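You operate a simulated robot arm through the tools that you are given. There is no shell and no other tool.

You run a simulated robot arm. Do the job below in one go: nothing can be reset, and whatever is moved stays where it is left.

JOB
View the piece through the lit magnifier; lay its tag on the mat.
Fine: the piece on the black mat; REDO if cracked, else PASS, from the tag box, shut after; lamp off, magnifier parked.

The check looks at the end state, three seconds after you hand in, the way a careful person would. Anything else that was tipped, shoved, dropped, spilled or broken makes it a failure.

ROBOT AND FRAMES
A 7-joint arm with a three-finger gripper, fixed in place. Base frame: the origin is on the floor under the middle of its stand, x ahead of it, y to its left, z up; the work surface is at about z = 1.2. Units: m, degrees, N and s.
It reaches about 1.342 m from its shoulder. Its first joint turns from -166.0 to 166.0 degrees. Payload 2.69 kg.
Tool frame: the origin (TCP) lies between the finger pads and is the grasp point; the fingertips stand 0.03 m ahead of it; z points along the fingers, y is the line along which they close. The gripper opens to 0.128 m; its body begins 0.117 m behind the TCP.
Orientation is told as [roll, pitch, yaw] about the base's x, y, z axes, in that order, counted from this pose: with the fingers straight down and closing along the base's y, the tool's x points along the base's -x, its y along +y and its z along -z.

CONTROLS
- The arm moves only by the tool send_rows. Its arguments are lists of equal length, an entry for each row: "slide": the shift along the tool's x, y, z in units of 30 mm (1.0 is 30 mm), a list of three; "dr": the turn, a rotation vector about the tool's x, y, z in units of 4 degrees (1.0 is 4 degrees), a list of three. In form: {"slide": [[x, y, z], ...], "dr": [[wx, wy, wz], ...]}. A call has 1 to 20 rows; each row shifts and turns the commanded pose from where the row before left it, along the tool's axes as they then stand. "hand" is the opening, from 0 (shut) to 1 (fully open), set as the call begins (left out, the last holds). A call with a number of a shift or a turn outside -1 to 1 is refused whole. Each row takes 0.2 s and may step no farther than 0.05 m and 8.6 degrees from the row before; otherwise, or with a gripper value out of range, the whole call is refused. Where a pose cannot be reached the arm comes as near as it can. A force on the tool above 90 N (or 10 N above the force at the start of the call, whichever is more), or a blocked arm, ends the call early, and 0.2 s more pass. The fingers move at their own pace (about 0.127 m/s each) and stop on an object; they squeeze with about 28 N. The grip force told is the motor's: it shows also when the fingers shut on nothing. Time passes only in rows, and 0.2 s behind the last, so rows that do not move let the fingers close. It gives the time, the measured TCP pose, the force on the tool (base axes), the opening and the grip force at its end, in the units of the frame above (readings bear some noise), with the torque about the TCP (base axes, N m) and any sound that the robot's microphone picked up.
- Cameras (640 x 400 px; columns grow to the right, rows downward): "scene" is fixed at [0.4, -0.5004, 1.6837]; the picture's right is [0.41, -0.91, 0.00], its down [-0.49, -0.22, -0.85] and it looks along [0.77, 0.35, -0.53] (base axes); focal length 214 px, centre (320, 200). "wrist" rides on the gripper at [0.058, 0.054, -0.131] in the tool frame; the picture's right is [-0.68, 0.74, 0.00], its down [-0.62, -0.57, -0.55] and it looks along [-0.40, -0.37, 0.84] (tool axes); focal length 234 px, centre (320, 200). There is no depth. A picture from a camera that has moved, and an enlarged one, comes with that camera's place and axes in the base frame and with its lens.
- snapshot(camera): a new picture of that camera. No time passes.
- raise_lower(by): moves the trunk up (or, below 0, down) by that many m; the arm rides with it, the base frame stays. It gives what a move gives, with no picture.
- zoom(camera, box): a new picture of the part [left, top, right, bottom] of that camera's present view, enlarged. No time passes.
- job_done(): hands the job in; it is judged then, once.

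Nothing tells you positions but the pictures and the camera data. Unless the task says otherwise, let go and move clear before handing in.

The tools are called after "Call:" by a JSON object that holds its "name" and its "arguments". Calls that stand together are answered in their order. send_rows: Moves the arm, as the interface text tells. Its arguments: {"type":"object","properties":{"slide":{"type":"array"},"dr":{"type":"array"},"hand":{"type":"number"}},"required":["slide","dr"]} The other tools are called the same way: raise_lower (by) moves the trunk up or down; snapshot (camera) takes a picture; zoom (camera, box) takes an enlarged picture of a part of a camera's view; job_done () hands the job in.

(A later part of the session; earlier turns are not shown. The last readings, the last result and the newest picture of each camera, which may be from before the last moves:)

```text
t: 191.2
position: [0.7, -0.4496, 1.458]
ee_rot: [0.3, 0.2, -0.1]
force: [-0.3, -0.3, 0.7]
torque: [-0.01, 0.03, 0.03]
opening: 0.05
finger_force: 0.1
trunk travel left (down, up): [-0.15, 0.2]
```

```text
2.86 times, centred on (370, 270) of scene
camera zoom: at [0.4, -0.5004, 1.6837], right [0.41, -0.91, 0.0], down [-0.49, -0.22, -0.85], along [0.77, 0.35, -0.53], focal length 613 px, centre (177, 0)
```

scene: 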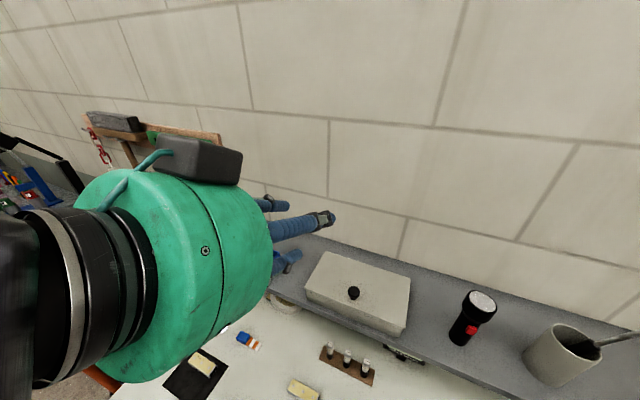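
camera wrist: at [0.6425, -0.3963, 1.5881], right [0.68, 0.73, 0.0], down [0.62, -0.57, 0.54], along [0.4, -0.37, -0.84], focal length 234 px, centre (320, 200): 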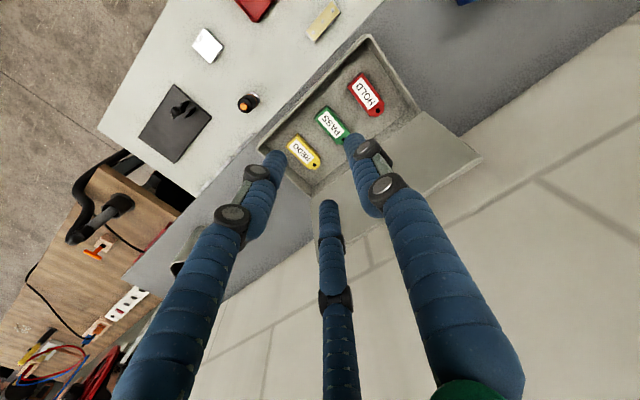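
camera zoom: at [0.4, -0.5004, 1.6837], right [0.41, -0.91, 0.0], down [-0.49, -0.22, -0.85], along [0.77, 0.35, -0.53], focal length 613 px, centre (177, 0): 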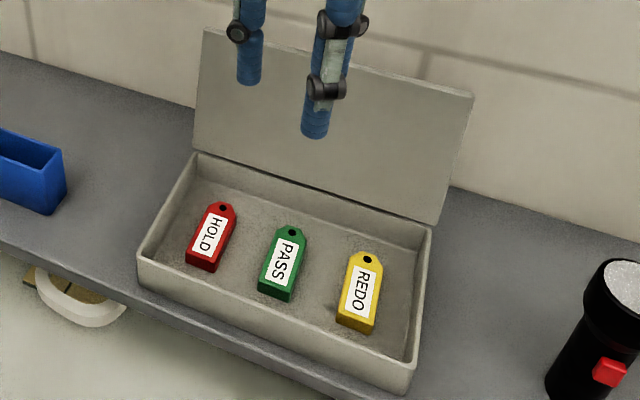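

Good straight-down pose. I'll zoom on the tags for precise positions.

Call:
{"name": "zoom", "arguments": {"camera": "wrist", "box": [250, 110, 370, 210]}}

Call:
{"name": "zoom", "arguments": {"camera": "scene", "box": [356, 274, 456, 340]}}

```text
4.00 times, centred on (310, 160) of wrist
camera zoom: at [0.6425, -0.3963, 1.5881], right [0.68, 0.73, 0.0], down [0.62, -0.57, 0.54], along [0.4, -0.37, -0.84], focal length 937 px, centre (360, 360)
```

zoom: 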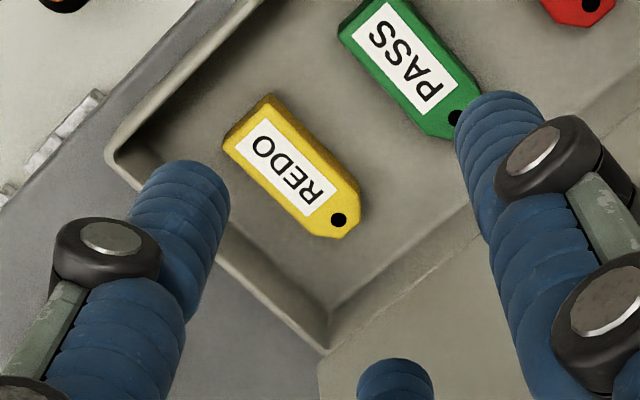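

```text
6.06 times, centred on (406, 307) of scene
camera zoom: at [0.4, -0.5004, 1.6837], right [0.41, -0.91, 0.0], down [-0.49, -0.22, -0.85], along [0.77, 0.35, -0.53], focal length 1300 px, centre (-201, -448)
```

zoom: 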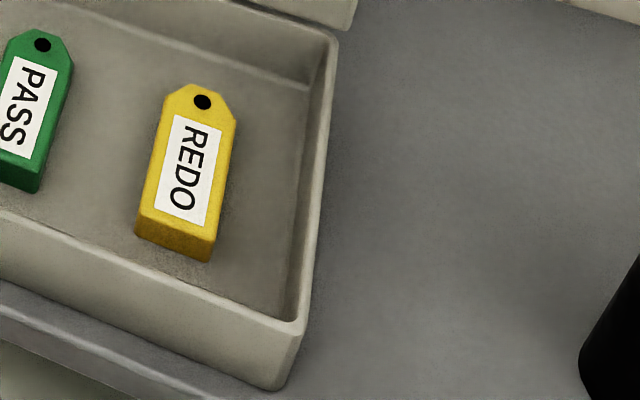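

REDO tag: top at z≈1.23, x 0.700–0.762, centre y≈-0.511, about 27 mm wide. I'll come down above it with two fingers on the wall side and one on the open side, and check alignment.

Call:
{"name": "send_rows", "arguments": {"slide": [[-0.177, -0.453, 0.853], [-0.177, -0.453, 0.853], [-0.177, -0.453, 0.853], [-0.177, -0.453, 0.853], [-0.177, -0.453, 0.853], [0, 0, 0]], "dr": [[0, 0, 0], [0, 0, 0], [0, 0, 0], [0, 0, 0], [0, 0, 0], [0, 0, 0]], "hand": 0.39}}

Call:
{"name": "snapshot", "arguments": {"camera": "wrist"}}

Call:
{"name": "zoom", "arguments": {"camera": "wrist", "box": [240, 100, 400, 220]}}

Call:
{"name": "zoom", "arguments": {"camera": "scene", "box": [330, 240, 458, 340]}}

```text
t: 192.6
position: [0.7258, -0.5176, 1.3278]
ee_rot: [0.3, 0.2, -0.2]
force: [-0.8, -0.6, -0.8]
torque: [0.03, -0.01, 0.02]
opening: 0.0503
finger_force: 0.2
trunk travel left (down, up): [-0.15, 0.2]
```

```text
taken
camera wrist: at [0.6687, -0.4651, 1.4589], right [0.68, 0.73, 0.0], down [0.62, -0.57, 0.54], along [0.4, -0.37, -0.84], focal length 234 px, centre (320, 200)
```

wrist: 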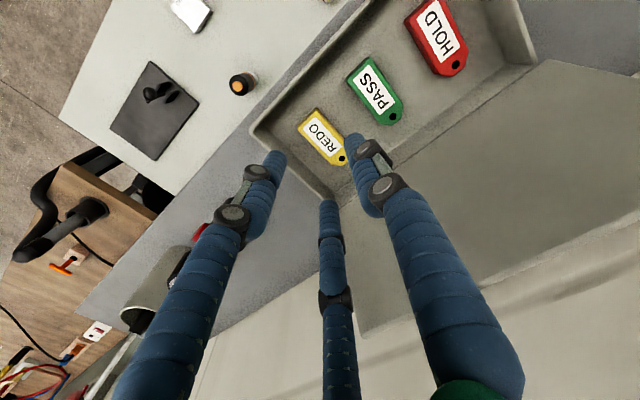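

```text
3.33 times, centred on (320, 160) of wrist
camera zoom: at [0.6687, -0.4651, 1.4589], right [0.68, 0.73, 0.0], down [0.62, -0.57, 0.54], along [0.4, -0.37, -0.84], focal length 781 px, centre (320, 333)
```

zoom: 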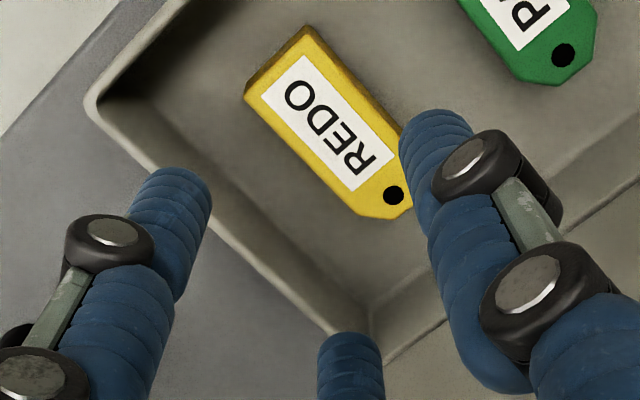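

```text
4.00 times, centred on (394, 290) of scene
camera zoom: at [0.4, -0.5004, 1.6837], right [0.41, -0.91, 0.0], down [-0.49, -0.22, -0.85], along [0.77, 0.35, -0.53], focal length 858 px, centre (24, -160)
```

zoom: 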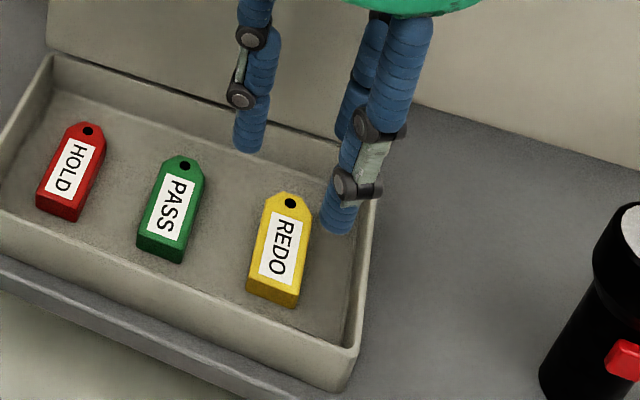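

Alignment is good; the gap to the box wall is about 25 mm. A small correction and then descend to just above the box floor.

Call:
{"name": "send_rows", "arguments": {"slide": [[-0.028, -0.05, 0.6], [-0.028, -0.05, 0.6], [0, 0, 0.6], [0, 0, 0.6], [0, 0, 0]], "dr": [[0, 0, 0], [0, 0, 0], [0, 0, 0], [0, 0, 0], [0, 0, 0]]}}

Call:
{"name": "zoom", "arguments": {"camera": "wrist", "box": [240, 100, 400, 220]}}

Call:
{"name": "zoom", "arguments": {"camera": "scene", "box": [340, 250, 436, 325]}}

```text
t: 193.8
position: [0.7284, -0.5201, 1.2578]
ee_rot: [0.3, 0.2, -0.2]
force: [0.4, -0.1, -0.6]
torque: [0.03, -0.01, 0.0]
opening: 0.0501
finger_force: 0.1
trunk travel left (down, up): [-0.15, 0.2]
```

```text
3.33 times, centred on (320, 160) of wrist
camera zoom: at [0.67, -0.4668, 1.3876], right [0.68, 0.73, 0.0], down [0.62, -0.57, 0.54], along [0.4, -0.37, -0.84], focal length 781 px, centre (320, 333)
```

zoom: 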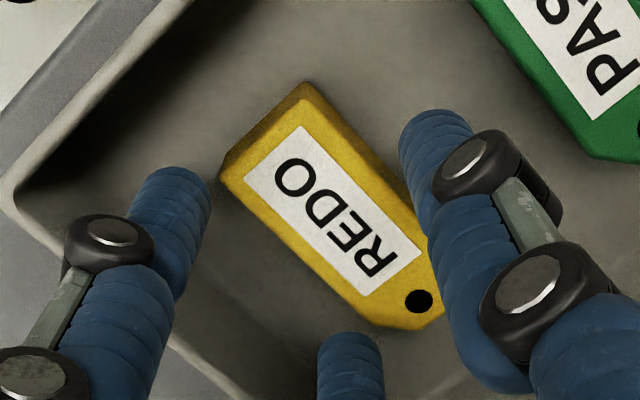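

```text
5.33 times, centred on (388, 288) of scene
camera zoom: at [0.4, -0.5004, 1.6837], right [0.41, -0.91, 0.0], down [-0.49, -0.22, -0.85], along [0.77, 0.35, -0.53], focal length 1144 px, centre (-43, -267)
```

zoom: 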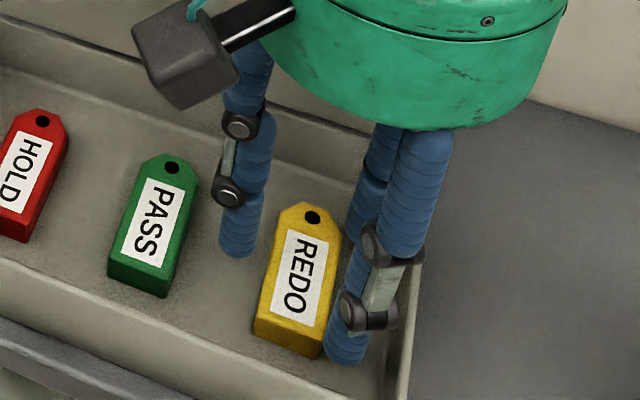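

The fingers straddle the tag nicely. I'll lower the last 8 mm in small steps, watching for floor contact.

Call:
{"name": "send_rows", "arguments": {"slide": [[0, 0, 0.1], [0, 0, 0.1], [0, 0, 0.067], [0, 0, 0]], "dr": [[0, 0, 0], [0, 0, 0], [0, 0, 0], [0, 0, 0]]}}

Call:
{"name": "zoom", "arguments": {"camera": "scene", "box": [340, 250, 436, 325]}}

```text
t: 194.8
position: [0.7271, -0.5191, 1.25]
ee_rot: [0.2, 0.2, -0.2]
force: [2.1, -1.0, 9.8]
torque: [-0.11, -0.31, -0.02]
opening: 0.052
finger_force: 1.4
trunk travel left (down, up): [-0.15, 0.2]
```

```text
5.33 times, centred on (388, 288) of scene
camera zoom: at [0.4, -0.5004, 1.6837], right [0.41, -0.91, 0.0], down [-0.49, -0.22, -0.85], along [0.77, 0.35, -0.53], focal length 1144 px, centre (-43, -267)
```

zoom: 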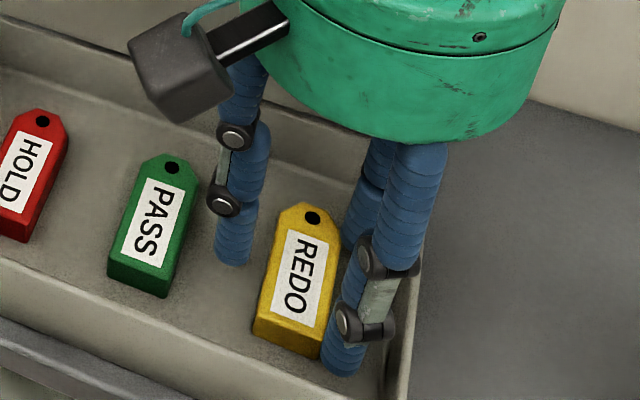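

The tips touched the box floor (about 10 N). I'll raise 1.5 mm and close on the tag.

Call:
{"name": "send_rows", "arguments": {"slide": [[0, 0, -0.05], [0, 0, 0]], "dr": [[0, 0, 0], [0, 0, 0]]}}

Call:
{"name": "send_rows", "arguments": {"slide": [[0, 0, 0], [0, 0, 0], [0, 0, 0]], "dr": [[0, 0, 0], [0, 0, 0], [0, 0, 0]], "hand": 0}}

Call:
{"name": "zoom", "arguments": {"camera": "scene", "box": [340, 250, 436, 325]}}

Call:
{"name": "zoom", "arguments": {"camera": "wrist", "box": [240, 100, 400, 220]}}

```text
t: 195.4
position: [0.727, -0.5196, 1.2512]
ee_rot: [0.3, 0.3, -0.3]
force: [0.9, -1.0, 6.4]
torque: [-0.06, -0.18, -0.04]
opening: 0.0511
finger_force: 0.7
trunk travel left (down, up): [-0.15, 0.2]
```

```text
t: 196.2
position: [0.7277, -0.5202, 1.2499]
ee_rot: [0.3, 0.2, -0.2]
force: [1.0, -0.4, 0.4]
torque: [-0.01, 0.01, 0.02]
opening: 0.0021
finger_force: 28.0
trunk travel left (down, up): [-0.15, 0.2]
```

```text
5.33 times, centred on (388, 288) of scene
camera zoom: at [0.4, -0.5004, 1.6837], right [0.41, -0.91, 0.0], down [-0.49, -0.22, -0.85], along [0.77, 0.35, -0.53], focal length 1144 px, centre (-43, -267)
```

zoom: 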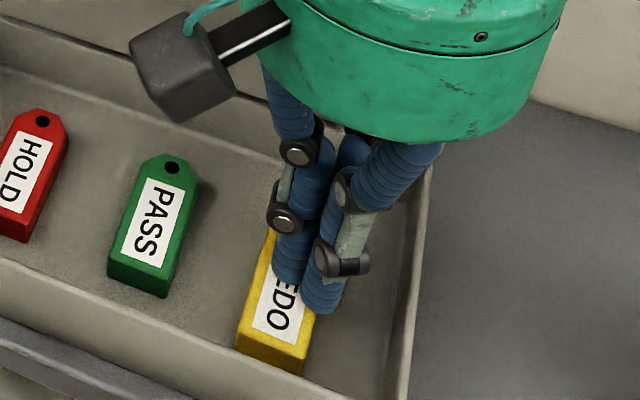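

```text
3.33 times, centred on (320, 160) of wrist
camera zoom: at [0.67, -0.4665, 1.381], right [0.68, 0.73, 0.0], down [0.62, -0.57, 0.54], along [0.4, -0.37, -0.84], focal length 781 px, centre (320, 333)
```

zoom: 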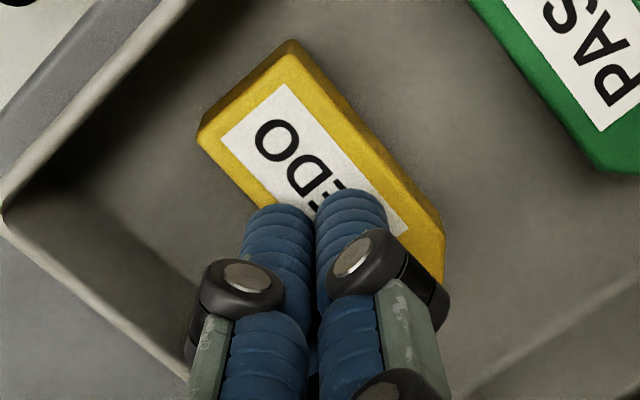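

The fingertips rode up over the thin tag instead of gripping it, and it shifted slightly. I'll rise, open, and look again.

Call:
{"name": "send_rows", "arguments": {"slide": [[0, 0, -0.5], [0, 0, -0.8], [0, 0, -0.9], [0, 0, 0]], "dr": [[0, 0, 0], [0, 0, 0], [0, 0, 0], [0, 0, 0]]}}

Call:
{"name": "send_rows", "arguments": {"slide": [[0, 0, 0], [0, 0, 0]], "dr": [[0, 0, 0], [0, 0, 0]], "hand": 0.39}}

Call:
{"name": "zoom", "arguments": {"camera": "wrist", "box": [240, 80, 400, 200]}}

Call:
{"name": "zoom", "arguments": {"camera": "scene", "box": [340, 250, 436, 325]}}

```text
t: 197.2
position: [0.7277, -0.5193, 1.3173]
ee_rot: [0.3, 0.2, -0.2]
force: [1.3, 0.1, -0.4]
torque: [-0.01, -0.04, 0.0]
opening: 0.0022
finger_force: 28.0
trunk travel left (down, up): [-0.15, 0.2]
```

```text
t: 197.8
position: [0.7288, -0.5192, 1.3159]
ee_rot: [0.3, 0.2, -0.2]
force: [0.2, 0.0, 0.8]
torque: [-0.02, 0.0, 0.0]
opening: 0.05
finger_force: 0.0
trunk travel left (down, up): [-0.15, 0.2]
```

```text
3.33 times, centred on (320, 140) of wrist
camera zoom: at [0.6703, -0.4661, 1.4471], right [0.68, 0.73, 0.0], down [0.62, -0.57, 0.54], along [0.4, -0.37, -0.84], focal length 781 px, centre (320, 400)
```

zoom: 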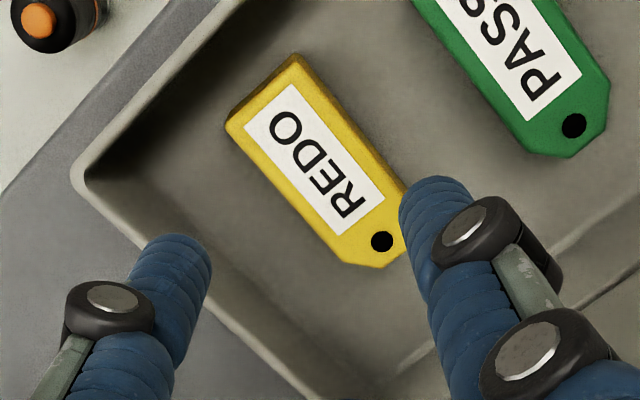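

```text
5.33 times, centred on (388, 288) of scene
camera zoom: at [0.4, -0.5004, 1.6837], right [0.41, -0.91, 0.0], down [-0.49, -0.22, -0.85], along [0.77, 0.35, -0.53], focal length 1144 px, centre (-43, -267)
```

zoom: 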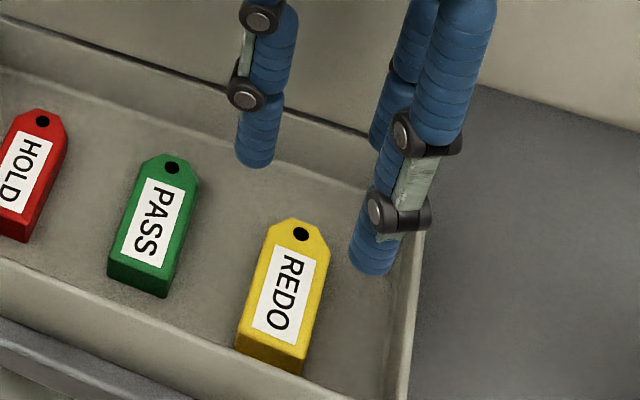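

The tag only shifted a little. I'll look closer at its thickness and position before trying again.

Call:
{"name": "zoom", "arguments": {"camera": "scene", "box": [380, 290, 420, 320]}}

Call:
{"name": "zoom", "arguments": {"camera": "wrist", "box": [290, 90, 350, 165]}}

```text
13.33 times, centred on (400, 305) of scene
camera zoom: at [0.4, -0.5004, 1.6837], right [0.41, -0.91, 0.0], down [-0.49, -0.22, -0.85], along [0.77, 0.35, -0.53], focal length 2860 px, centre (-747, -1200)
```

zoom: 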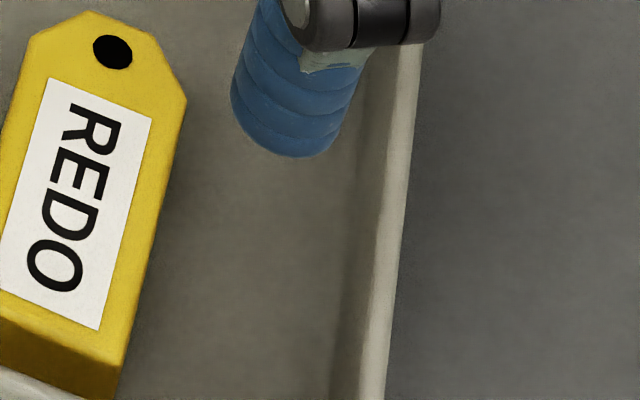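

```text
5.33 times, centred on (320, 128) of wrist
camera zoom: at [0.6703, -0.4661, 1.4471], right [0.68, 0.73, 0.0], down [0.62, -0.57, 0.54], along [0.4, -0.37, -0.84], focal length 1249 px, centre (320, 587)
```

zoom: 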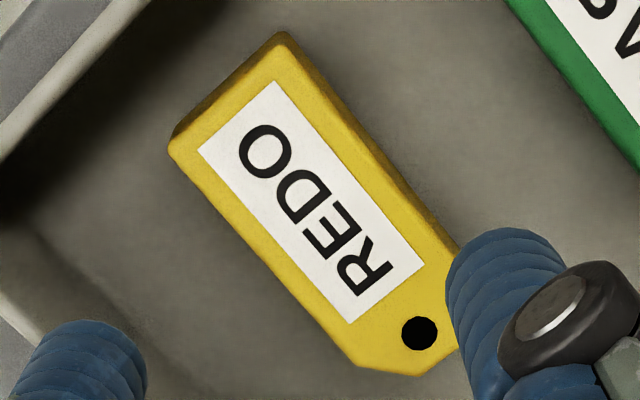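

The tag now sits at x 0.692–0.753, y -0.495…-0.5225. One finger had touched a ledge near the back wall earlier, so I'll re-centre on the tag's straight part with a slightly narrower opening and descend again.

Call:
{"name": "send_rows", "arguments": {"slide": [[0.172, 0.036, 0.5], [0.172, 0.036, 0.5], [0, 0, 0.5], [0, 0, 0.5], [0, 0, 0]], "dr": [[0, 0, 0], [0, 0, 0], [0, 0, 0], [0, 0, 0], [0, 0, 0]], "hand": 0.352}}

Call:
{"name": "zoom", "arguments": {"camera": "wrist", "box": [240, 100, 400, 220]}}

Call:
{"name": "zoom", "arguments": {"camera": "scene", "box": [350, 260, 430, 322]}}

```text
t: 199.0
position: [0.7163, -0.5175, 1.2568]
ee_rot: [0.3, 0.3, -0.2]
force: [0.4, 0.0, 0.1]
torque: [0.01, -0.01, 0.0]
opening: 0.0451
finger_force: 0.1
trunk travel left (down, up): [-0.15, 0.2]
```

```text
3.33 times, centred on (320, 160) of wrist
camera zoom: at [0.66, -0.464, 1.3874], right [0.68, 0.73, 0.0], down [0.62, -0.57, 0.54], along [0.4, -0.37, -0.84], focal length 781 px, centre (320, 333)
```

zoom: 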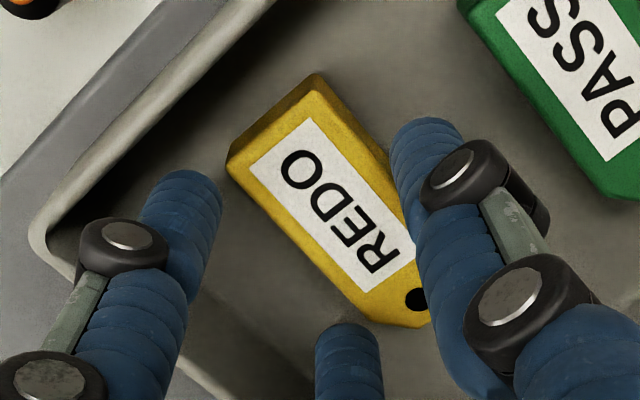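

```text
6.45 times, centred on (390, 291) of scene
camera zoom: at [0.4, -0.5004, 1.6837], right [0.41, -0.91, 0.0], down [-0.49, -0.22, -0.85], along [0.77, 0.35, -0.53], focal length 1384 px, centre (-132, -387)
```

zoom: 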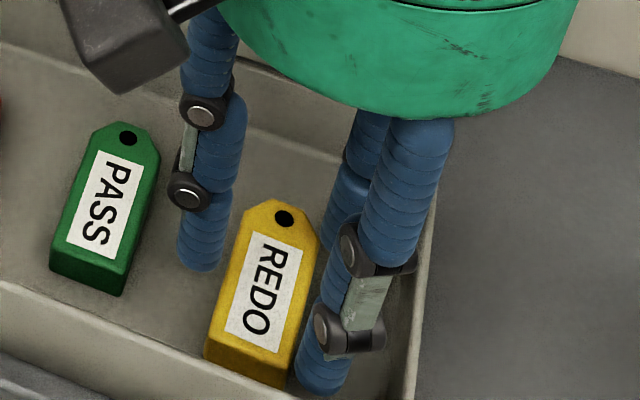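

Well positioned. I'll step down until the floor is felt.

Call:
{"name": "send_rows", "arguments": {"slide": [[0, 0, 0.08], [0, 0, 0.08], [0, 0, 0.08], [0, 0, 0]], "dr": [[0, 0, 0], [0, 0, 0], [0, 0, 0], [0, 0, 0]]}}

Call:
{"name": "send_rows", "arguments": {"slide": [[0, 0, 0.07], [0, 0, 0]], "dr": [[0, 0, 0], [0, 0, 0]]}}

```text
t: 200.0
position: [0.7168, -0.5167, 1.2518]
ee_rot: [0.1, 0.1, -0.2]
force: [1.2, -2.1, 8.7]
torque: [-0.12, -0.27, -0.01]
opening: 0.046
finger_force: 0.9
trunk travel left (down, up): [-0.15, 0.2]
```

```text
t: 200.6
position: [0.7178, -0.5169, 1.2483]
ee_rot: [0.2, 0.1, -0.2]
force: [5.2, -2.0, 16.8]
torque: [-0.12, -0.59, 0.02]
opening: 0.0501
finger_force: 2.6
trunk travel left (down, up): [-0.15, 0.2]
```

The torque shows one wall-side finger is resting on the tag's edge rather than the floor. I'll lift 1 cm, shift 4 mm toward the wall, and descend again.

Call:
{"name": "send_rows", "arguments": {"slide": [[0, 0, -0.35], [0, -0.14, 0], [0, 0, 0]], "dr": [[0, 0, 0], [0, 0, 0], [0, 0, 0]]}}

Call:
{"name": "zoom", "arguments": {"camera": "wrist", "box": [240, 100, 400, 220]}}

Call:
{"name": "send_rows", "arguments": {"slide": [[0, 0, 0.1], [0, 0, 0.1], [0, 0, 0.07], [0, 0, 0.07], [0, 0, 0]], "dr": [[0, 0, 0], [0, 0, 0], [0, 0, 0], [0, 0, 0], [0, 0, 0]]}}

Call:
{"name": "zoom", "arguments": {"camera": "wrist", "box": [240, 100, 400, 220]}}

```text
t: 201.4
position: [0.7166, -0.5221, 1.2579]
ee_rot: [0.2, 0.3, -0.2]
force: [0.2, 0.2, -1.2]
torque: [0.04, 0.05, 0.02]
opening: 0.0451
finger_force: 0.2
trunk travel left (down, up): [-0.15, 0.2]
```

```text
3.33 times, centred on (320, 160) of wrist
camera zoom: at [0.6595, -0.4685, 1.3881], right [0.68, 0.73, 0.0], down [0.62, -0.57, 0.54], along [0.4, -0.37, -0.84], focal length 781 px, centre (320, 333)
```

zoom: 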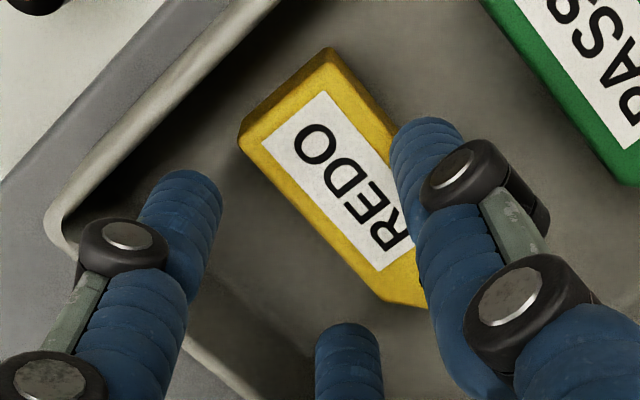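

```text
t: 202.6
position: [0.7169, -0.5214, 1.2494]
ee_rot: [0.3, 0.1, -0.2]
force: [0.5, 4.1, 11.8]
torque: [0.44, 0.01, 0.0]
opening: 0.0491
finger_force: 2.8
trunk travel left (down, up): [-0.15, 0.2]
```

```text
3.33 times, centred on (320, 160) of wrist
camera zoom: at [0.6592, -0.4673, 1.3796], right [0.68, 0.73, 0.0], down [0.62, -0.57, 0.55], along [0.4, -0.37, -0.84], focal length 781 px, centre (320, 333)
```

zoom: 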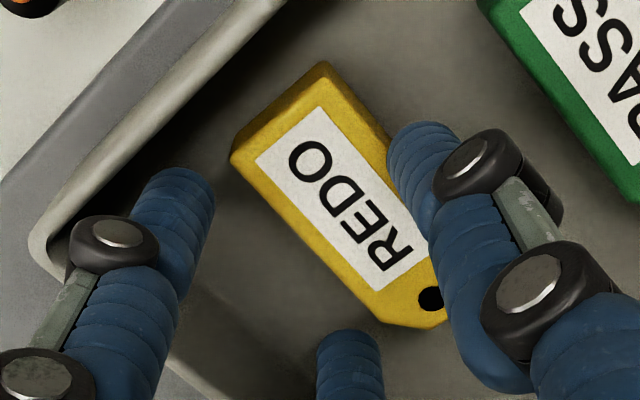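

Now the other finger is on the tag's edge, so I need more opening, but the tag is too near the front wall for that. I'll lift, close the fingers, and drag the tag 12 mm back by pressing lightly on top.

Call:
{"name": "send_rows", "arguments": {"slide": [[0, 0, -0.7], [0, 0, -0.7], [0, 0, 0], [0, 0, 0]], "dr": [[0, 0, 0], [0, 0, 0], [0, 0, 0], [0, 0, 0]], "hand": 0.352}}

Call:
{"name": "send_rows", "arguments": {"slide": [[0, 0.4, 0], [0, 0, 0], [0, 0, 0]], "dr": [[0, 0, 0], [0, 0, 0], [0, 0, 0]], "hand": 0}}

Call:
{"name": "zoom", "arguments": {"camera": "wrist", "box": [240, 80, 400, 200]}}

Call:
{"name": "zoom", "arguments": {"camera": "scene", "box": [350, 260, 430, 322]}}

```text
t: 203.6
position: [0.7175, -0.5217, 1.289]
ee_rot: [0.3, 0.2, -0.2]
force: [0.1, -0.5, -0.2]
torque: [0.02, 0.03, 0.0]
opening: 0.045
finger_force: 0.1
trunk travel left (down, up): [-0.15, 0.2]
```

```text
t: 204.4
position: [0.7175, -0.5093, 1.2887]
ee_rot: [0.4, 0.2, -0.2]
force: [-0.3, -0.3, 0.1]
torque: [0.0, -0.01, 0.01]
opening: 0.0021
finger_force: 28.5
trunk travel left (down, up): [-0.15, 0.2]
```

```text
3.33 times, centred on (320, 140) of wrist
camera zoom: at [0.6599, -0.4564, 1.4199], right [0.68, 0.73, 0.0], down [0.62, -0.57, 0.54], along [0.4, -0.37, -0.84], focal length 781 px, centre (320, 400)
```

zoom: 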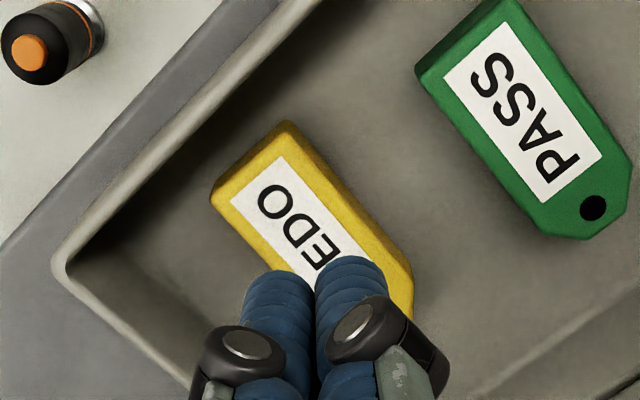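

```text
6.45 times, centred on (390, 291) of scene
camera zoom: at [0.4, -0.5004, 1.6837], right [0.41, -0.91, 0.0], down [-0.49, -0.22, -0.85], along [0.77, 0.35, -0.53], focal length 1384 px, centre (-132, -387)
```

zoom: 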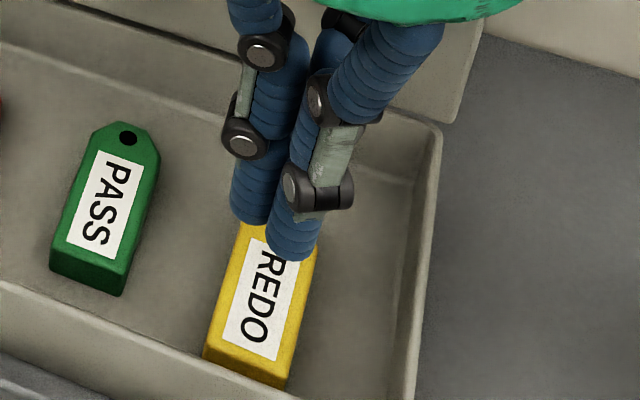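

The closed fingertips are over the tag. I'll lower until light contact on its top.

Call:
{"name": "send_rows", "arguments": {"slide": [[0, 0, 0.45], [0, 0, 0.45], [0, 0, 0.05], [0, 0, 0]], "dr": [[0, 0, 0], [0, 0, 0], [0, 0, 0], [0, 0, 0]]}}

Call:
{"name": "send_rows", "arguments": {"slide": [[0, 0, 0.06], [0, 0, 0.06], [0, 0, 0]], "dr": [[0, 0, 0], [0, 0, 0], [0, 0, 0]]}}

```text
t: 205.4
position: [0.7166, -0.5105, 1.2612]
ee_rot: [0.4, 0.3, -0.3]
force: [0.2, 0.1, -0.3]
torque: [-0.04, -0.04, 0.05]
opening: 0.0023
finger_force: 28.3
trunk travel left (down, up): [-0.15, 0.2]
```

```text
t: 206.2
position: [0.7166, -0.5093, 1.2568]
ee_rot: [0.3, 0.2, -0.2]
force: [0.2, 0.1, 0.5]
torque: [-0.02, 0.02, 0.02]
opening: 0.0022
finger_force: 28.3
trunk travel left (down, up): [-0.15, 0.2]
```

Not touching yet; a few more small steps down.

Call:
{"name": "send_rows", "arguments": {"slide": [[0, 0, 0.06], [0, 0, 0.06], [0, 0, 0]], "dr": [[0, 0, 0], [0, 0, 0], [0, 0, 0]]}}

Call:
{"name": "send_rows", "arguments": {"slide": [[0, 0, 0.05], [0, 0, 0.05], [0, 0, 0]], "dr": [[0, 0, 0], [0, 0, 0], [0, 0, 0]]}}

Call:
{"name": "zoom", "arguments": {"camera": "scene", "box": [350, 260, 430, 322]}}

```text
t: 207.0
position: [0.718, -0.5096, 1.2534]
ee_rot: [0.3, 0.2, -0.2]
force: [0.4, 0.4, 0.5]
torque: [-0.03, -0.02, 0.03]
opening: 0.0025
finger_force: 27.6
trunk travel left (down, up): [-0.15, 0.2]
```

```text
t: 207.8
position: [0.718, -0.5087, 1.2511]
ee_rot: [0.2, 0.1, -0.2]
force: [0.0, -0.1, 0.5]
torque: [0.02, 0.01, -0.01]
opening: 0.0022
finger_force: 28.0
trunk travel left (down, up): [-0.15, 0.2]
```

```text
6.45 times, centred on (390, 291) of scene
camera zoom: at [0.4, -0.5004, 1.6837], right [0.41, -0.91, 0.0], down [-0.49, -0.22, -0.85], along [0.77, 0.35, -0.53], focal length 1384 px, centre (-132, -387)
```

zoom: 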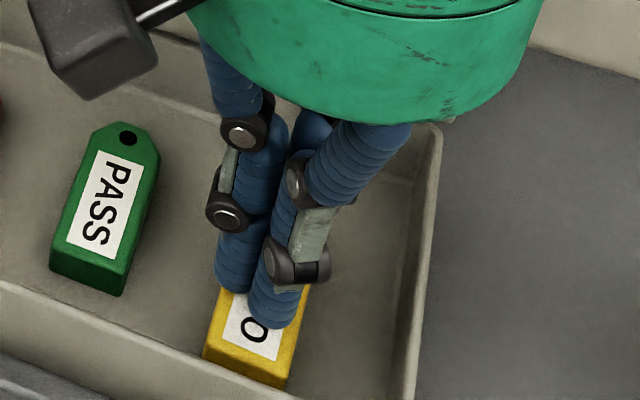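

Still no contact, so the tag top is lower than I estimated. Continuing down slowly.

Call:
{"name": "send_rows", "arguments": {"slide": [[0, 0, 0.06], [0, 0, 0.06], [0, 0, 0]], "dr": [[0, 0, 0], [0, 0, 0], [0, 0, 0]]}}

Call:
{"name": "send_rows", "arguments": {"slide": [[0, 0, 0.06], [0, 0, 0.04], [0, 0, 0]], "dr": [[0, 0, 0], [0, 0, 0], [0, 0, 0]]}}

```text
t: 208.6
position: [0.7177, -0.5093, 1.2481]
ee_rot: [0.2, 0.1, -0.2]
force: [1.4, -1.3, 5.7]
torque: [-0.08, -0.05, 0.01]
opening: 0.0061
finger_force: 27.7
trunk travel left (down, up): [-0.15, 0.2]
```

```text
t: 209.4
position: [0.7164, -0.5088, 1.2471]
ee_rot: [0.0, 0.0, -0.2]
force: [3.5, -2.1, 27.9]
torque: [-0.08, -0.09, 0.0]
opening: 0.006
finger_force: 28.1
trunk travel left (down, up): [-0.15, 0.2]
```

Contact found. I'll ease to a light press and slide the tag back 12 mm.

Call:
{"name": "send_rows", "arguments": {"slide": [[0, 0, -0.06], [-0.14, 0.04, 0], [-0.14, 0.04, 0], [-0.14, 0.04, 0], [0, 0, 0]], "dr": [[0, 0, 0], [0, 0, 0], [0, 0, 0], [0, 0, 0], [0, 0, 0]]}}

Call:
{"name": "send_rows", "arguments": {"slide": [[0, 0, -0.7], [0, 0, -0.9], [0, 0, 0]], "dr": [[0, 0, 0], [0, 0, 0], [0, 0, 0]]}}

Call:
{"name": "send_rows", "arguments": {"slide": [[0, 0, 0], [0, 0, 0], [0, 0, 0]], "dr": [[0, 0, 0], [0, 0, 0], [0, 0, 0]], "hand": 0.45}}

Call:
{"name": "zoom", "arguments": {"camera": "wrist", "box": [240, 80, 400, 200]}}

Call:
{"name": "zoom", "arguments": {"camera": "scene", "box": [350, 260, 430, 322]}}

```text
t: 210.6
position: [0.729, -0.5043, 1.2479]
ee_rot: [0.2, 0.1, -0.2]
force: [-4.9, -1.6, 24.4]
torque: [-0.07, 0.14, 0.01]
opening: 0.0061
finger_force: 28.2
trunk travel left (down, up): [-0.15, 0.2]
```

```text
t: 211.4
position: [0.7313, -0.5069, 1.2952]
ee_rot: [0.4, 0.2, -0.2]
force: [-0.3, -0.1, 0.5]
torque: [-0.01, 0.0, -0.01]
opening: 0.002
finger_force: 27.9
trunk travel left (down, up): [-0.15, 0.2]
```

```text
t: 212.2
position: [0.7301, -0.5065, 1.2942]
ee_rot: [0.2, 0.2, -0.3]
force: [-0.1, -0.9, 0.1]
torque: [-0.05, 0.03, -0.01]
opening: 0.0579
finger_force: 0.0
trunk travel left (down, up): [-0.15, 0.2]
```

```text
3.33 times, centred on (320, 140) of wrist
camera zoom: at [0.6732, -0.4538, 1.4248], right [0.68, 0.73, 0.0], down [0.62, -0.57, 0.54], along [0.4, -0.37, -0.84], focal length 781 px, centre (320, 400)
```

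zoom: 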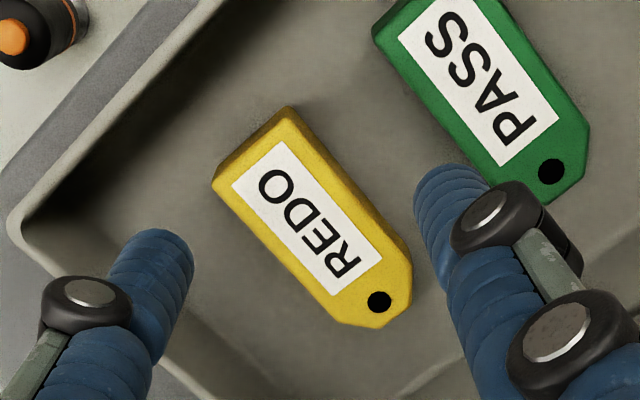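

```text
6.45 times, centred on (390, 291) of scene
camera zoom: at [0.4, -0.5004, 1.6837], right [0.41, -0.91, 0.0], down [-0.49, -0.22, -0.85], along [0.77, 0.35, -0.53], focal length 1384 px, centre (-132, -387)
```

zoom: 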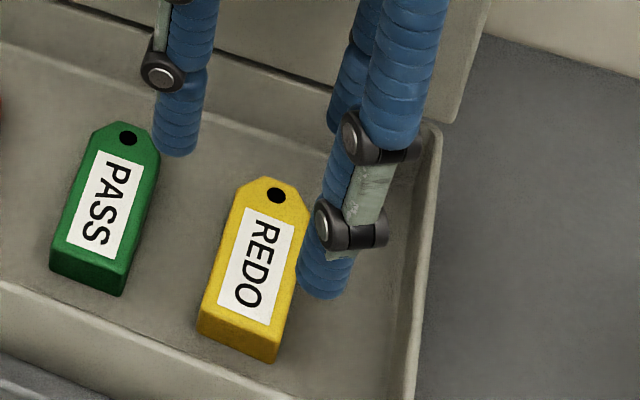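

The tag is now at about x 0.70–0.762, centre y≈-0.505, with room on both sides. With the wider opening I'll re-centre and descend, watching forces.

Call:
{"name": "send_rows", "arguments": {"slide": [[0.11, -0.287, 0], [0, 0, 0.6], [0, 0, 0.6], [0, 0, 0]], "dr": [[0, 0, 0], [0, 0, 0], [0, 0, 0], [0, 0, 0]]}}

Call:
{"name": "send_rows", "arguments": {"slide": [[0, 0, 0.1], [0, 0, 0.1], [0, 0, 0.1], [0, 0, 0]], "dr": [[0, 0, 0], [0, 0, 0], [0, 0, 0], [0, 0, 0]]}}

Call:
{"name": "zoom", "arguments": {"camera": "wrist", "box": [240, 100, 400, 220]}}

Call:
{"name": "zoom", "arguments": {"camera": "scene", "box": [350, 260, 430, 322]}}

```text
t: 213.2
position: [0.726, -0.5152, 1.2579]
ee_rot: [0.3, 0.2, -0.1]
force: [0.3, 0.2, -0.5]
torque: [-0.02, 0.02, -0.03]
opening: 0.0576
finger_force: 0.1
trunk travel left (down, up): [-0.15, 0.2]
```

```text
t: 214.2
position: [0.7272, -0.5148, 1.248]
ee_rot: [0.2, 0.1, -0.2]
force: [0.0, -0.8, 0.1]
torque: [0.0, 0.01, -0.03]
opening: 0.0577
finger_force: 0.1
trunk travel left (down, up): [-0.15, 0.2]
```

```text
3.33 times, centred on (320, 160) of wrist
camera zoom: at [0.669, -0.4619, 1.3795], right [0.68, 0.73, 0.0], down [0.62, -0.57, 0.54], along [0.4, -0.37, -0.84], focal length 781 px, centre (320, 333)
```

zoom: 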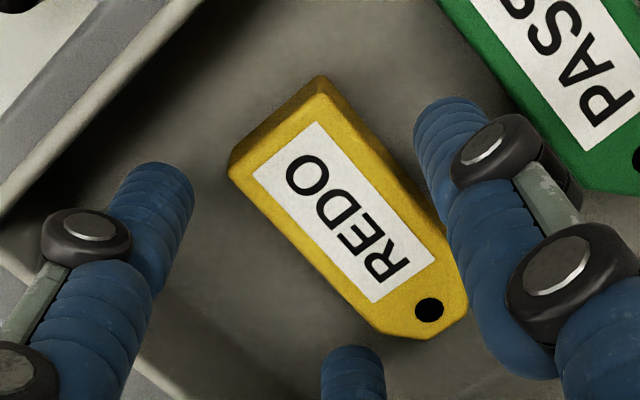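

```text
6.45 times, centred on (390, 291) of scene
camera zoom: at [0.4, -0.5004, 1.6837], right [0.41, -0.91, 0.0], down [-0.49, -0.22, -0.85], along [0.77, 0.35, -0.53], focal length 1384 px, centre (-132, -387)
```

zoom: 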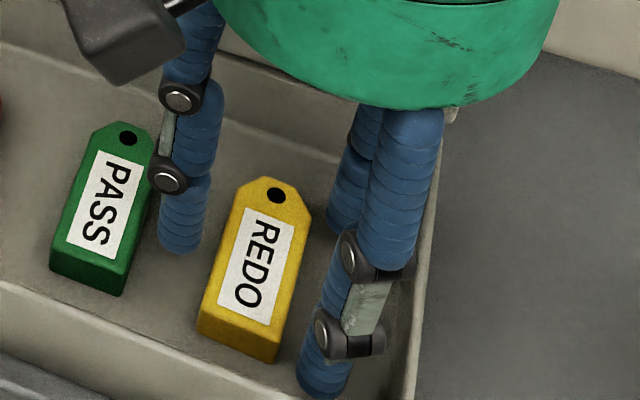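

Clear on both sides with no contact. I'll continue down to find the floor.

Call:
{"name": "send_rows", "arguments": {"slide": [[0, 0, 0.07], [0, 0, 0.07], [0, 0, 0.07], [0, 0, 0]], "dr": [[0, 0, 0], [0, 0, 0], [0, 0, 0], [0, 0, 0]]}}

Call:
{"name": "send_rows", "arguments": {"slide": [[0, 0, 0.05], [0, 0, 0.05], [0, 0, 0]], "dr": [[0, 0, 0], [0, 0, 0], [0, 0, 0]]}}

```text
t: 215.2
position: [0.7266, -0.5139, 1.2438]
ee_rot: [0.3, 0.2, -0.2]
force: [-0.8, 0.6, 0.4]
torque: [0.02, 0.01, -0.02]
opening: 0.0578
finger_force: 0.0
trunk travel left (down, up): [-0.15, 0.2]
```

```text
t: 216.0
position: [0.7267, -0.5144, 1.2396]
ee_rot: [0.3, 0.2, -0.2]
force: [0.4, 0.0, -0.3]
torque: [0.04, -0.01, -0.02]
opening: 0.0576
finger_force: 0.1
trunk travel left (down, up): [-0.15, 0.2]
```

Still free, so I can get the fingertips lower around the tag. A few more millimetres.

Call:
{"name": "send_rows", "arguments": {"slide": [[0, 0, 0.05], [0, 0, 0.05], [0, 0, 0]], "dr": [[0, 0, 0], [0, 0, 0], [0, 0, 0]]}}

Call:
{"name": "send_rows", "arguments": {"slide": [[0, 0, 0.05], [0, 0, 0.03], [0, 0, 0]], "dr": [[0, 0, 0], [0, 0, 0], [0, 0, 0]]}}

```text
t: 216.8
position: [0.727, -0.5142, 1.2365]
ee_rot: [0.4, 0.1, -0.3]
force: [0.2, 0.1, 0.0]
torque: [0.0, 0.0, 0.01]
opening: 0.0579
finger_force: 0.1
trunk travel left (down, up): [-0.15, 0.2]
```

```text
t: 217.6
position: [0.7269, -0.5142, 1.2355]
ee_rot: [0.2, 0.1, -0.3]
force: [-0.1, -0.1, 8.9]
torque: [-0.2, -0.32, -0.01]
opening: 0.0579
finger_force: 0.4
trunk travel left (down, up): [-0.15, 0.2]
```

Floor found at about TCP z 1.236. I'll raise 1 mm and close on the tag.

Call:
{"name": "send_rows", "arguments": {"slide": [[0, 0, -0.05], [0, 0, 0]], "dr": [[0, 0, 0], [0, 0, 0]]}}

Call:
{"name": "send_rows", "arguments": {"slide": [[0, 0, 0], [0, 0, 0], [0, 0, 0]], "dr": [[0, 0, 0], [0, 0, 0], [0, 0, 0]], "hand": 0}}

Call:
{"name": "zoom", "arguments": {"camera": "wrist", "box": [240, 100, 400, 220]}}

Call:
{"name": "zoom", "arguments": {"camera": "scene", "box": [350, 260, 430, 322]}}

```text
t: 218.2
position: [0.7258, -0.5152, 1.236]
ee_rot: [0.3, 0.2, -0.2]
force: [-0.6, -2.0, 4.8]
torque: [-0.11, -0.12, -0.09]
opening: 0.0582
finger_force: 0.5
trunk travel left (down, up): [-0.15, 0.2]
```

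```text
t: 219.0
position: [0.7268, -0.5143, 1.2365]
ee_rot: [0.3, 0.2, -0.2]
force: [2.1, -0.6, 3.8]
torque: [-0.1, -0.24, 0.03]
opening: 0.0398
finger_force: 27.8
trunk travel left (down, up): [-0.15, 0.2]
```

```text
3.33 times, centred on (320, 160) of wrist
camera zoom: at [0.6687, -0.461, 1.3667], right [0.68, 0.73, 0.0], down [0.62, -0.57, 0.54], along [0.4, -0.37, -0.84], focal length 781 px, centre (320, 333)
```

zoom: 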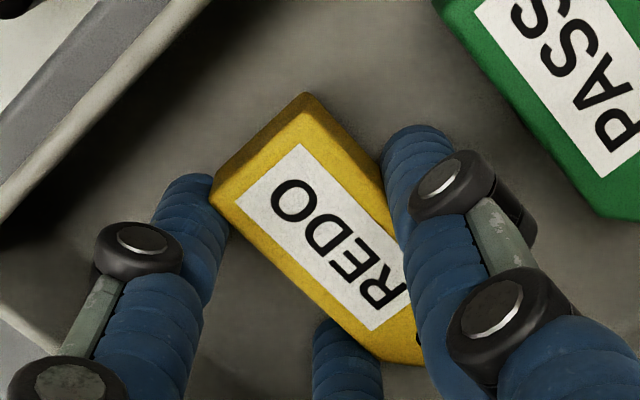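

```text
6.45 times, centred on (390, 291) of scene
camera zoom: at [0.4, -0.5004, 1.6837], right [0.41, -0.91, 0.0], down [-0.49, -0.22, -0.85], along [0.77, 0.35, -0.53], focal length 1384 px, centre (-132, -387)
```

zoom: 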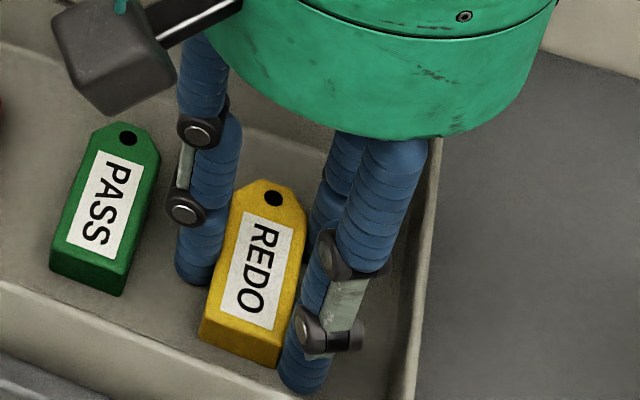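

The tag is gripped (opening 0.040 as expected). I'll lift slowly and check that it comes along.

Call:
{"name": "send_rows", "arguments": {"slide": [[0, 0, -0.2], [0, 0, -0.3], [0, 0, -0.4], [0, 0, 0]], "dr": [[0, 0, 0], [0, 0, 0], [0, 0, 0], [0, 0, 0]]}}

Call:
{"name": "zoom", "arguments": {"camera": "wrist", "box": [240, 100, 400, 220]}}

Call:
{"name": "zoom", "arguments": {"camera": "scene", "box": [340, 240, 440, 322]}}

```text
t: 220.0
position: [0.7265, -0.514, 1.2621]
ee_rot: [0.4, 0.1, -0.2]
force: [0.3, 0.2, -0.5]
torque: [-0.03, -0.03, -0.01]
opening: 0.0394
finger_force: 28.4
trunk travel left (down, up): [-0.15, 0.2]
```

```text
3.33 times, centred on (320, 160) of wrist
camera zoom: at [0.6685, -0.4614, 1.3933], right [0.68, 0.73, 0.0], down [0.62, -0.57, 0.54], along [0.4, -0.37, -0.84], focal length 781 px, centre (320, 333)
```

zoom: 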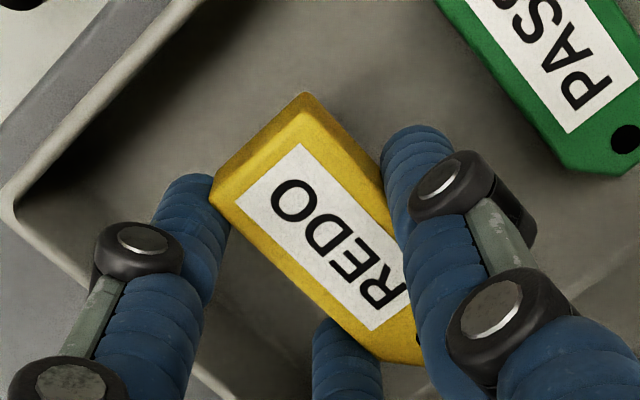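

```text
4.88 times, centred on (390, 281) of scene
camera zoom: at [0.4, -0.5004, 1.6837], right [0.41, -0.91, 0.0], down [-0.49, -0.22, -0.85], along [0.77, 0.35, -0.53], focal length 1046 px, centre (-22, -195)
```

zoom: 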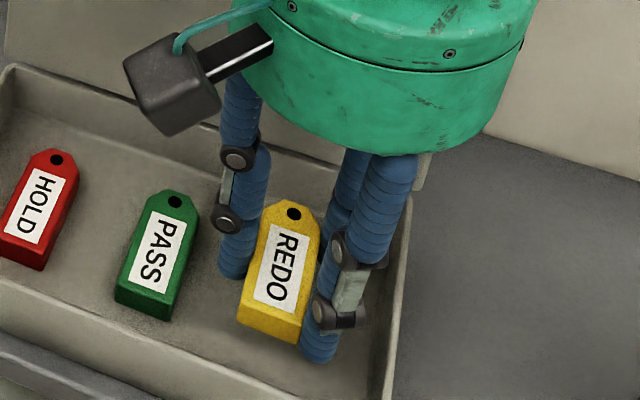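

The REDO tag is lifted. I'll raise it well clear of the box and lid, then carry it over toward the mat.

Call:
{"name": "send_rows", "arguments": {"slide": [[0, 0, -0.7], [0, 0, -0.9], [0, 0, -0.9], [0, 0, -0.9], [0, 0, -0.9], [0, 0, -0.9], [0, 0, 0]], "dr": [[0, 0, 0], [0, 0, 0], [0, 0, 0], [0, 0, 0], [0, 0, 0], [0, 0, 0], [0, 0, 0]]}}

Call:
{"name": "send_rows", "arguments": {"slide": [[0.6, 0.8, 0], [0.6, 0.8, 0], [0.6, 0.8, 0], [0.6, 0.8, 0], [0.6, 0.8, 0], [0.6, 0.8, 0], [0.6, 0.8, 0], [0.6, 0.8, 0], [0.6, 0.8, 0], [0.6, 0.8, 0], [0.5, 0.8, 0], [0.5, 0.8, 0], [0.5, 0.8, 0], [0.5, 0.8, 0], [0.4, 0.8, 0], [0, 0.8, 0], [0, 0.8, 0], [0, 0.8, 0], [0, 0.8, 0], [0, 0, 0]], "dr": [[0, 0, 0], [0, 0, 0], [0, 0, 0], [0, 0, 0], [0, 0, 0], [0, 0, 0], [0, 0, 0], [0, 0, 0], [0, 0, 0], [0, 0, 0], [0, 0, 0], [0, 0, 0], [0, 0, 0], [0, 0, 0], [0, 0, 0], [0, 0, 0], [0, 0, 0], [0, 0, 0], [0, 0, 0], [0, 0, 0]]}}

Call:
{"name": "snapshot", "arguments": {"camera": "wrist"}}

Call:
{"name": "snapshot", "arguments": {"camera": "scene"}}

```text
t: 221.6
position: [0.7261, -0.514, 1.4188]
ee_rot: [0.3, 0.1, -0.2]
force: [-1.5, -0.3, -0.1]
torque: [-0.04, -0.03, -0.01]
opening: 0.0396
finger_force: 27.8
trunk travel left (down, up): [-0.15, 0.2]
```

```text
t: 225.8
position: [0.476, -0.0584, 1.4233]
ee_rot: [0.2, 0.2, -0.2]
force: [0.6, 0.6, -0.6]
torque: [-0.04, 0.01, 0.0]
opening: 0.0398
finger_force: 28.1
trunk travel left (down, up): [-0.15, 0.2]
```

```text
taken
camera wrist: at [0.4186, -0.0053, 1.5523], right [0.68, 0.73, 0.0], down [0.62, -0.57, 0.54], along [0.4, -0.37, -0.84], focal length 234 px, centre (320, 200)
```

wrist: 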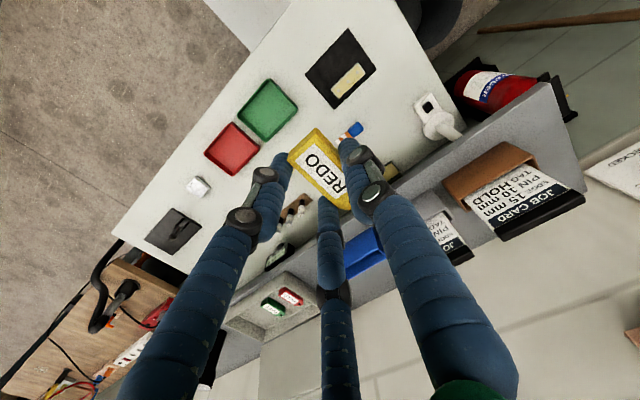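

```text
taken
```

scene: 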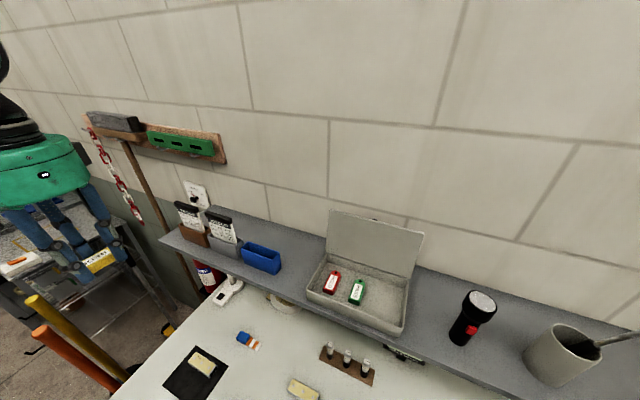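

I'll measure the mat and piece from here before rotating and descending.

Call:
{"name": "zoom", "arguments": {"camera": "wrist", "box": [290, 20, 400, 120]}}

Call:
{"name": "zoom", "arguments": {"camera": "scene", "box": [150, 330, 250, 400]}}

```text
4.00 times, centred on (345, 70) of wrist
camera zoom: at [0.4186, -0.0053, 1.5523], right [0.68, 0.73, 0.0], down [0.62, -0.57, 0.54], along [0.4, -0.37, -0.84], focal length 937 px, centre (220, 720)
```

zoom: 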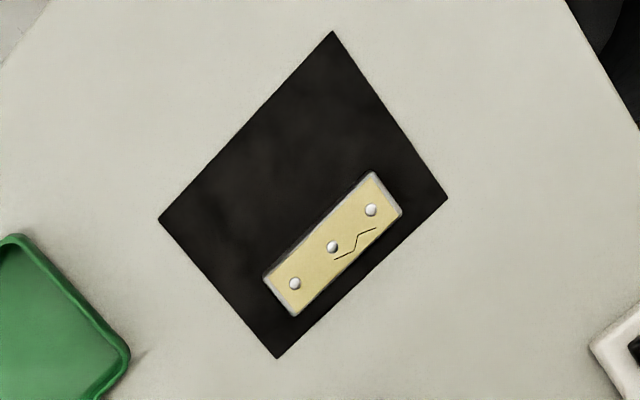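

```text
5.71 times, centred on (200, 365) of scene
camera zoom: at [0.4, -0.5004, 1.6837], right [0.41, -0.91, 0.0], down [-0.49, -0.22, -0.85], along [0.77, 0.35, -0.53], focal length 1226 px, centre (1006, -743)
```

zoom: 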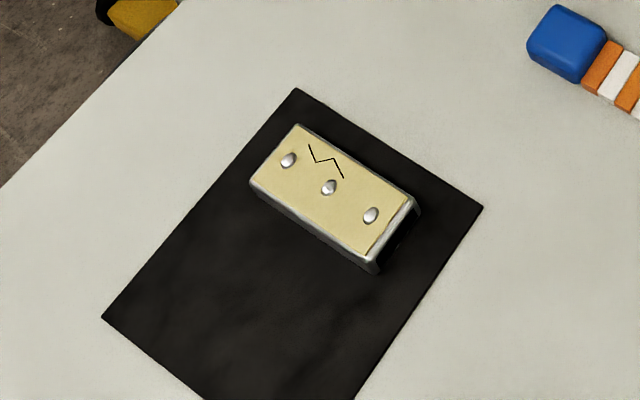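

Mat: x 0.434–0.560, y -0.08–0.075; the piece occupies x 0.51–0.545. I'll lay the tag at about [0.462, 0.0] with its long side along y. Lowering the trunk and rotating the hand 90°.

Call:
{"name": "raise_lower", "arguments": {"by": -0.15}}

Call:
{"name": "send_rows", "arguments": {"slide": [[0, 0, 0], [0, 0, 0], [0, 0, 0], [0, 0, 0], [0, 0, 0], [0, 0, 0], [0, 0, 0], [0, 0, 0], [0, 0, 0], [0, 0, 0], [0, 0, 0], [0, 0, 0], [0, 0, 0], [0, 0, 0], [0, 0, 0], [0, 0, 0], [0, 0, 0], [0, 0, 0], [0, 0, 0], [0, 0, 0]], "dr": [[0, 0, 1], [0, 0, 1], [0, 0, 1], [0, 0, 1], [0, 0, 1], [0, 0, 1], [0, 0, 1], [0, 0, 1], [0, 0, 1], [0, 0, 1], [0, 0, 1], [0, 0, 1], [0, 0, 1], [0, 0, 1], [0, 0, 1], [0, 0, 1], [0, 0, 1], [0, 0, 1], [0, 0, 1], [0, 0, 1]]}}

Call:
{"name": "snapshot", "arguments": {"camera": "wrist"}}

Call:
{"name": "snapshot", "arguments": {"camera": "scene"}}

```text
t: 227.6
position: [0.4757, -0.0583, 1.2719]
ee_rot: [0.3, 0.2, -0.3]
force: [-0.8, -0.6, 0.5]
torque: [-0.01, -0.05, -0.02]
opening: 0.0397
finger_force: 27.9
trunk travel left (down, up): [0.0, 0.35]
```

```text
t: 231.8
position: [0.476, -0.0596, 1.2723]
ee_rot: [-0.2, 0.3, -80.1]
force: [-0.3, 0.1, -0.1]
torque: [0.02, 0.0, -0.01]
opening: 0.0396
finger_force: 27.9
trunk travel left (down, up): [0.0, 0.35]
```

```text
taken
camera wrist: at [0.5196, 0.0073, 1.4021], right [0.84, -0.54, -0.01], down [-0.45, -0.71, 0.55], along [-0.3, -0.46, -0.84], focal length 234 px, centre (320, 200)
```

wrist: 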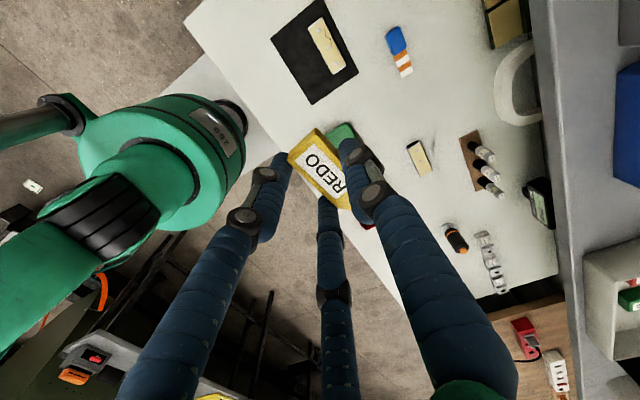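

```text
taken
```

scene: 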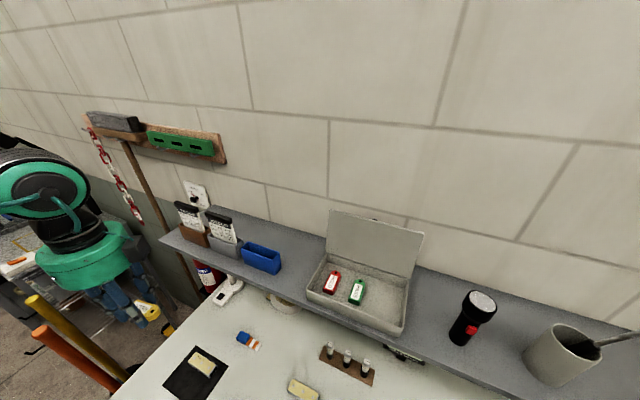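

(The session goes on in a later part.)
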